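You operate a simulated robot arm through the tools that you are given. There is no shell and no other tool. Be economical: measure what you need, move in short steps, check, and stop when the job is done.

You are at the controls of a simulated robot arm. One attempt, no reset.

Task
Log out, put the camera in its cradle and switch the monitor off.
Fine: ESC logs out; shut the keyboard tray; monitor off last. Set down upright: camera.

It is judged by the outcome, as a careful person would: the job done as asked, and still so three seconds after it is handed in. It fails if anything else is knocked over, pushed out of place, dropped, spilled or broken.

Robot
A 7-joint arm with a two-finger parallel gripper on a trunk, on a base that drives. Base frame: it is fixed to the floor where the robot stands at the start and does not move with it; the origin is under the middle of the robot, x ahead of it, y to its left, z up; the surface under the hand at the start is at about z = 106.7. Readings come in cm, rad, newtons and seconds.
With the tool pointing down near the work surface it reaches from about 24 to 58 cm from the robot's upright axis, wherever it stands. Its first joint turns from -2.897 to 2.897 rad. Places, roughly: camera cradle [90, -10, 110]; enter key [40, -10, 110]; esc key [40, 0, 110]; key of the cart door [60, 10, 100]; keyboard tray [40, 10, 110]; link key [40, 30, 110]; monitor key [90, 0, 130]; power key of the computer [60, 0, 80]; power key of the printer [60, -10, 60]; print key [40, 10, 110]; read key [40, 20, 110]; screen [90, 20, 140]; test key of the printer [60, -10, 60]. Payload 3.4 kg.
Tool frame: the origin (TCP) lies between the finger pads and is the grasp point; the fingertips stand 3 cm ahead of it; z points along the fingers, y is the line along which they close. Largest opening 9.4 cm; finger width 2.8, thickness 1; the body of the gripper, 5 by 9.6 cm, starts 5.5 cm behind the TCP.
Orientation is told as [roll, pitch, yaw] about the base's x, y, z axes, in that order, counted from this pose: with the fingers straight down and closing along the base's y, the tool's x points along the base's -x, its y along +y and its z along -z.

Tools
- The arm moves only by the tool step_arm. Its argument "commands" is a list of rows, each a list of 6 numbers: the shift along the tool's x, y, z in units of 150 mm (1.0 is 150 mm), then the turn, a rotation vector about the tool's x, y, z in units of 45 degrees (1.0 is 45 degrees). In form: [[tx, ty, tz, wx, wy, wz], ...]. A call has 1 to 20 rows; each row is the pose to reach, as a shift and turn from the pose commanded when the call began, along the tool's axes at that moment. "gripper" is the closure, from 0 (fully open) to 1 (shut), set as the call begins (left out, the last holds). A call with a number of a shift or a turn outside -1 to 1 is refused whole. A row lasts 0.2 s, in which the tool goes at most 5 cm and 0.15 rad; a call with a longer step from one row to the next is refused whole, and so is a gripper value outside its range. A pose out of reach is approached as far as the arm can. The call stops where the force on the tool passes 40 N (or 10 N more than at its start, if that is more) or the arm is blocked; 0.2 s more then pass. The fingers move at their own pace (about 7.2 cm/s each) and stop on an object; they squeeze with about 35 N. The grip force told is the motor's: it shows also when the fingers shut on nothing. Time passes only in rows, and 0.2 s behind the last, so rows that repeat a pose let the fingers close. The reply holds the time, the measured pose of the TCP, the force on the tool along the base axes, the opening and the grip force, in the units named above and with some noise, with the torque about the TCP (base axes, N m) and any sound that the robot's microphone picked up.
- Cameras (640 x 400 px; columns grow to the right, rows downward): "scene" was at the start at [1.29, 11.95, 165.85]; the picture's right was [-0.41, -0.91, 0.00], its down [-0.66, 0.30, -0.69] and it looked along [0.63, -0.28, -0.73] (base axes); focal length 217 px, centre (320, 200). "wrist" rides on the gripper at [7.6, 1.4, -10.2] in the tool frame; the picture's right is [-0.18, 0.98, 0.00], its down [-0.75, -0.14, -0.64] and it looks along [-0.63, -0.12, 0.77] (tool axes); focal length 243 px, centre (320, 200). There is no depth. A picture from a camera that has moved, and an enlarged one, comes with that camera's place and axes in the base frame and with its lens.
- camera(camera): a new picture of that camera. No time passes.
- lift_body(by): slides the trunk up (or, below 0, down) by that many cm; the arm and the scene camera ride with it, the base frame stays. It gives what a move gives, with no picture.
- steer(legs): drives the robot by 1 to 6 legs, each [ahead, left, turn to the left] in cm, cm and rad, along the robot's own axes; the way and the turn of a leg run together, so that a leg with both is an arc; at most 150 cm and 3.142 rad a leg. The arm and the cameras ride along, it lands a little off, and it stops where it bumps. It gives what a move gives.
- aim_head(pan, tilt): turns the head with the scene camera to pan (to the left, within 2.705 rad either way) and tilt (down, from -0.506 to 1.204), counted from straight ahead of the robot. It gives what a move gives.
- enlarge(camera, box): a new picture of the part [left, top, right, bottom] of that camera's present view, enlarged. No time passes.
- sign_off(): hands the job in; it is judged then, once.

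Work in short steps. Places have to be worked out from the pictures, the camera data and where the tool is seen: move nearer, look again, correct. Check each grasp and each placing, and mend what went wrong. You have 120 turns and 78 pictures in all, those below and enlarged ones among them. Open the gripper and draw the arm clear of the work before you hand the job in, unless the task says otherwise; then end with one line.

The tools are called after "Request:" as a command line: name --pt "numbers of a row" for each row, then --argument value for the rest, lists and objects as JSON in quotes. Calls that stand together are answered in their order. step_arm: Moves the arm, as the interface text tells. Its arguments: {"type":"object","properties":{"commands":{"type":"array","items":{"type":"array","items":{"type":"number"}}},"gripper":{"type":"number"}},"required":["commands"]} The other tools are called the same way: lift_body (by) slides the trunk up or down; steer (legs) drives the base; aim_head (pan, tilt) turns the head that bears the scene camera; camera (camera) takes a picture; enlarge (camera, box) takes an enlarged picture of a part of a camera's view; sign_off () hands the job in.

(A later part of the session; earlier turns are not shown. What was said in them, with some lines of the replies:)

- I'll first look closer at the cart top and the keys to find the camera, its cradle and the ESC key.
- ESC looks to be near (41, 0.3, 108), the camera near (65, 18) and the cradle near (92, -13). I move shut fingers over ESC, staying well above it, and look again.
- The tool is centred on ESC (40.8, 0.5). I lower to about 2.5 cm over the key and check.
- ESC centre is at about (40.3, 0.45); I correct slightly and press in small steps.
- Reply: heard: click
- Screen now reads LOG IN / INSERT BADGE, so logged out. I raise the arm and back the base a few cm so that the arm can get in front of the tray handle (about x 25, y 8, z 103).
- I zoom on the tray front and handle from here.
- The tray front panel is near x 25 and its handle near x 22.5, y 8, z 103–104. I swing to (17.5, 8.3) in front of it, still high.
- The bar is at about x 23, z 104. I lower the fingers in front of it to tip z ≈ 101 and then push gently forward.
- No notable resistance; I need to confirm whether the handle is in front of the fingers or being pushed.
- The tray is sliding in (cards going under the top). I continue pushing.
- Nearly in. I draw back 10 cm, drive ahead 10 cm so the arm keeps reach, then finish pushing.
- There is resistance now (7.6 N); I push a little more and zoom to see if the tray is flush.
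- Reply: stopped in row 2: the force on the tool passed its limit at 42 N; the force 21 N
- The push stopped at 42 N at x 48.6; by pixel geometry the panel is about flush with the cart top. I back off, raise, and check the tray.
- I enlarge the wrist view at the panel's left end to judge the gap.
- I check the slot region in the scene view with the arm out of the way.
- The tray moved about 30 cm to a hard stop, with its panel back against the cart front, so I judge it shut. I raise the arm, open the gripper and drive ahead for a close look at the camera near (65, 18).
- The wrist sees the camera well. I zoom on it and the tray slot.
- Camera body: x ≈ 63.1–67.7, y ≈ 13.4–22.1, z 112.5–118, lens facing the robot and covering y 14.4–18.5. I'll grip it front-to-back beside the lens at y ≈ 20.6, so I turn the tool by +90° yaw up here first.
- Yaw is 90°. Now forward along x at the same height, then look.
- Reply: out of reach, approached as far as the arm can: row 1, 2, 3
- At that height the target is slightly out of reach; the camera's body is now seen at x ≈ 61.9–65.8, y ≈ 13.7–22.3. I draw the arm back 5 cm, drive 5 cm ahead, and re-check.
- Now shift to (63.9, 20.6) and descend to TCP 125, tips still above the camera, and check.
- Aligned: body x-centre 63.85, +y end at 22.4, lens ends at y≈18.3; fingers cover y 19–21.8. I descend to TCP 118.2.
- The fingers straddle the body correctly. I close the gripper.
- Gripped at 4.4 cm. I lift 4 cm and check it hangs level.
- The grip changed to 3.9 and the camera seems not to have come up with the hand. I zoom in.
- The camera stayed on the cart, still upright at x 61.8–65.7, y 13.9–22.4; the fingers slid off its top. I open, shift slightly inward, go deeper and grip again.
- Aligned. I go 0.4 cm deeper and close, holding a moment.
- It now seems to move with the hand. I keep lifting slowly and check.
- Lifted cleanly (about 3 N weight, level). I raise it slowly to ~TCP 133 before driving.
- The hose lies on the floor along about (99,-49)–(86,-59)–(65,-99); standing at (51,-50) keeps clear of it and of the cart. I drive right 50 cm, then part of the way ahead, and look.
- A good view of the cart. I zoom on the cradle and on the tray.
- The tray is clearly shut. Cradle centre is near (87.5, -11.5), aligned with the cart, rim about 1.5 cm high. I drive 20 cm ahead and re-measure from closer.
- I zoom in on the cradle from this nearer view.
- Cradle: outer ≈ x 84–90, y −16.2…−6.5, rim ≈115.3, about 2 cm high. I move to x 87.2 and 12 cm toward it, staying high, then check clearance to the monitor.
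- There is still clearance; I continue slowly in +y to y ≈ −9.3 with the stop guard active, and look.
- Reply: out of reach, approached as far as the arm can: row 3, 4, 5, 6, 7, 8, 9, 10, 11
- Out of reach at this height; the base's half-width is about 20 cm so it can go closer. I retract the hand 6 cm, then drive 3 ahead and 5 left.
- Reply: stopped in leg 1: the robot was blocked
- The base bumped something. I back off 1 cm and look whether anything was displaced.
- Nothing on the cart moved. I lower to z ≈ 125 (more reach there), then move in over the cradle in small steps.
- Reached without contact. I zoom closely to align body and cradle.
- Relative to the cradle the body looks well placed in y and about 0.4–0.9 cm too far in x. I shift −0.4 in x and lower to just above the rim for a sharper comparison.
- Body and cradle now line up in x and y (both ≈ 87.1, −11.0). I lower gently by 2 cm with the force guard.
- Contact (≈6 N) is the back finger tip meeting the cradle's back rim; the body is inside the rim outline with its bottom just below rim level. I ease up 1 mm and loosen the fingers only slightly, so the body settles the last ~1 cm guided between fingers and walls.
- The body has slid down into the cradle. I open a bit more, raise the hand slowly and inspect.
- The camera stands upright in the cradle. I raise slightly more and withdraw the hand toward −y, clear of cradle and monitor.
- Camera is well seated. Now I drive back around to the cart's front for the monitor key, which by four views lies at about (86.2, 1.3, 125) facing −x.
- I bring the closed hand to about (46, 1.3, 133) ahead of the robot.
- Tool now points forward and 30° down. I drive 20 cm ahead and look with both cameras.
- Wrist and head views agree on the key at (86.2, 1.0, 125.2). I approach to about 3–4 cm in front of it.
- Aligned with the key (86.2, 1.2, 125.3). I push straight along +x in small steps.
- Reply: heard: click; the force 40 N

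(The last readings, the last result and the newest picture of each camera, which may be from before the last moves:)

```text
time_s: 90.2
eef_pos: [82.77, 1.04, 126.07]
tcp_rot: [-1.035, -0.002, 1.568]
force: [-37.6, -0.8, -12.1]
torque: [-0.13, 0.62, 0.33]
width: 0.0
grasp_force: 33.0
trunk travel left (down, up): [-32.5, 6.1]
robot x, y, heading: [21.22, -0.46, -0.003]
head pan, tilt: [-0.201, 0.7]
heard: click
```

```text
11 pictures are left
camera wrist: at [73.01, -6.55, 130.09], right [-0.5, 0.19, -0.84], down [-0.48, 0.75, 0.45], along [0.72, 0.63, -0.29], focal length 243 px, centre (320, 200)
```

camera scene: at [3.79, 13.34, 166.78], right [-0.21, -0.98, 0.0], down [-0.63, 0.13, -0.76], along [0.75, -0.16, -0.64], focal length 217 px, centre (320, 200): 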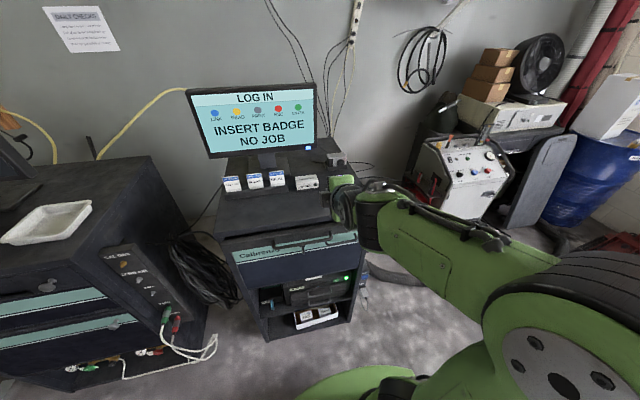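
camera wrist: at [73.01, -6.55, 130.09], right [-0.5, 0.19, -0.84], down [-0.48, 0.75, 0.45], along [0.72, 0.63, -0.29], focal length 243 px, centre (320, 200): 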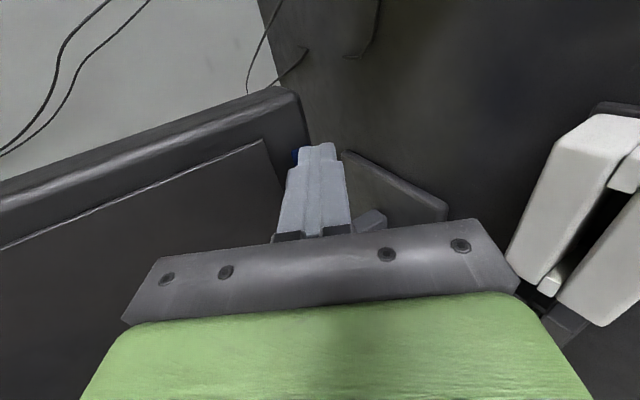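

Click heard and the screen is dark. I back straight off along −x, then raise the hand.

Request:
step_arm --pt "0 0.05 -0.086 0 0 0" --pt "0 0.134 -0.23 0 0 0" --pt "0 0.235 -0.4 0 0 0" --pt "0 0.235 -0.65 0 0 0" --pt "0 0.235 -0.9 0 0 0"

Request:
steer --legs '[[-22, 0, 0]]'

Request:
camera --camera "scene"

Request:
enlarge --camera "scene" --box '[170, 70, 410, 220]'

```text
time_s: 91.4
eef_pos: [69.91, 1.06, 130.08]
tcp_rot: [-1.043, -0.004, 1.567]
force: [0.3, 0.3, 0.1]
torque: [0.01, 0.02, -0.01]
width: 0.0
grasp_force: 33.2
trunk travel left (down, up): [-32.5, 6.1]
robot x, y, heading: [21.71, -0.44, -0.007]
head pan, tilt: [-0.201, 0.7]
```

```text
time_s: 93.1
eef_pos: [47.95, 1.17, 130.11]
tcp_rot: [-1.043, -0.004, 1.57]
force: [-0.6, -0.8, 0.4]
torque: [-0.04, -0.02, 0.02]
width: 0.0
grasp_force: 33.2
trunk travel left (down, up): [-32.5, 6.1]
robot x, y, heading: [0.02, -0.2, -0.006]
head pan, tilt: [-0.201, 0.7]
```

```text
10 pictures are left
camera scene: at [1.72, 13.37, 166.78], right [-0.21, -0.98, 0.0], down [-0.63, 0.13, -0.77], along [0.75, -0.16, -0.64], focal length 217 px, centre (320, 200)
```

scene: 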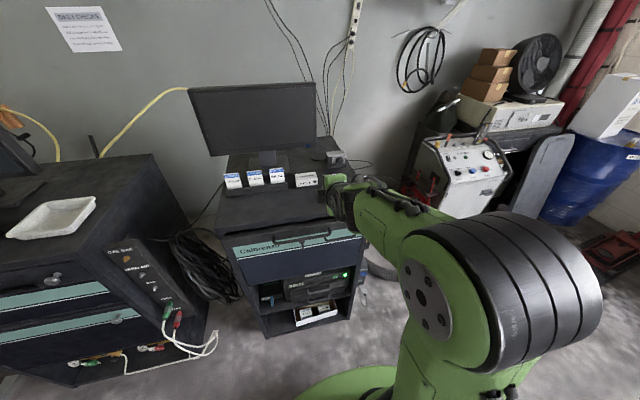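

```text
2.67 times, centred on (290, 145) of scene
camera zoom: at [1.72, 13.37, 166.78], right [-0.21, -0.98, 0.0], down [-0.63, 0.13, -0.77], along [0.75, -0.16, -0.64], focal length 578 px, centre (400, 347)
```

zoom: 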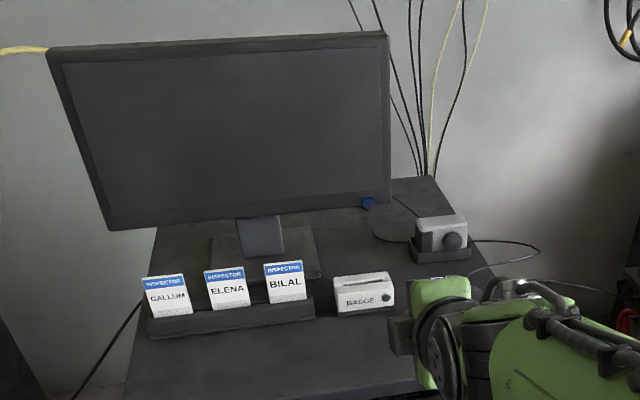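

Monitor is off, the camera stands upright in its cradle, cards and reader are in place and the tray is shut. I open the gripper clear of the work.

Request:
step_arm --pt "0 0 -0.1 0 0 0" --pt "0 0 -0.2 0 0 0" --pt "0 0 -0.2 0 0 0" --gripper 0

Request:
enlarge --camera "scene" --box '[200, 180, 400, 305]'

```text
time_s: 93.9
eef_pos: [45.45, 1.31, 131.36]
tcp_rot: [-1.039, -0.002, 1.57]
force: [0.1, -0.4, 0.0]
torque: [-0.01, -0.02, 0.02]
width: 9.41
grasp_force: 0.0
trunk travel left (down, up): [-32.5, 6.1]
robot x, y, heading: [-0.72, 0.03, -0.004]
head pan, tilt: [-0.201, 0.7]
```

```text
3.20 times, centred on (300, 242) of scene
camera zoom: at [1.92, 13.38, 166.77], right [-0.21, -0.98, 0.0], down [-0.63, 0.13, -0.76], along [0.75, -0.16, -0.64], focal length 694 px, centre (384, 64)
```

zoom: 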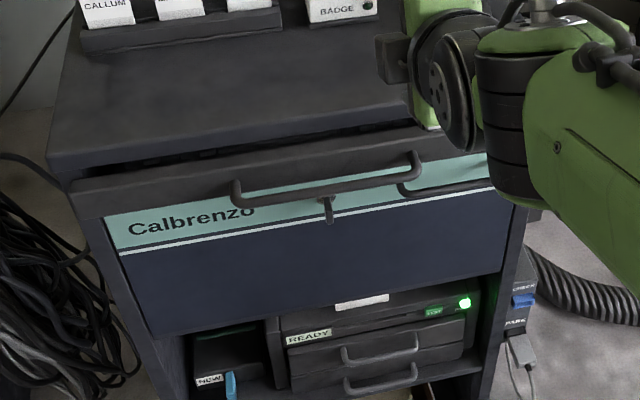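

The tray panel sits against the cart front, and the gripper is open and clear. I hand in the job.

Request:
sign_off

```text
The job is handed in.
```

The job is done: I pressed ESC to log out, shut the keyboard tray, set the camera upright in its cradle and switched the monitor off last.
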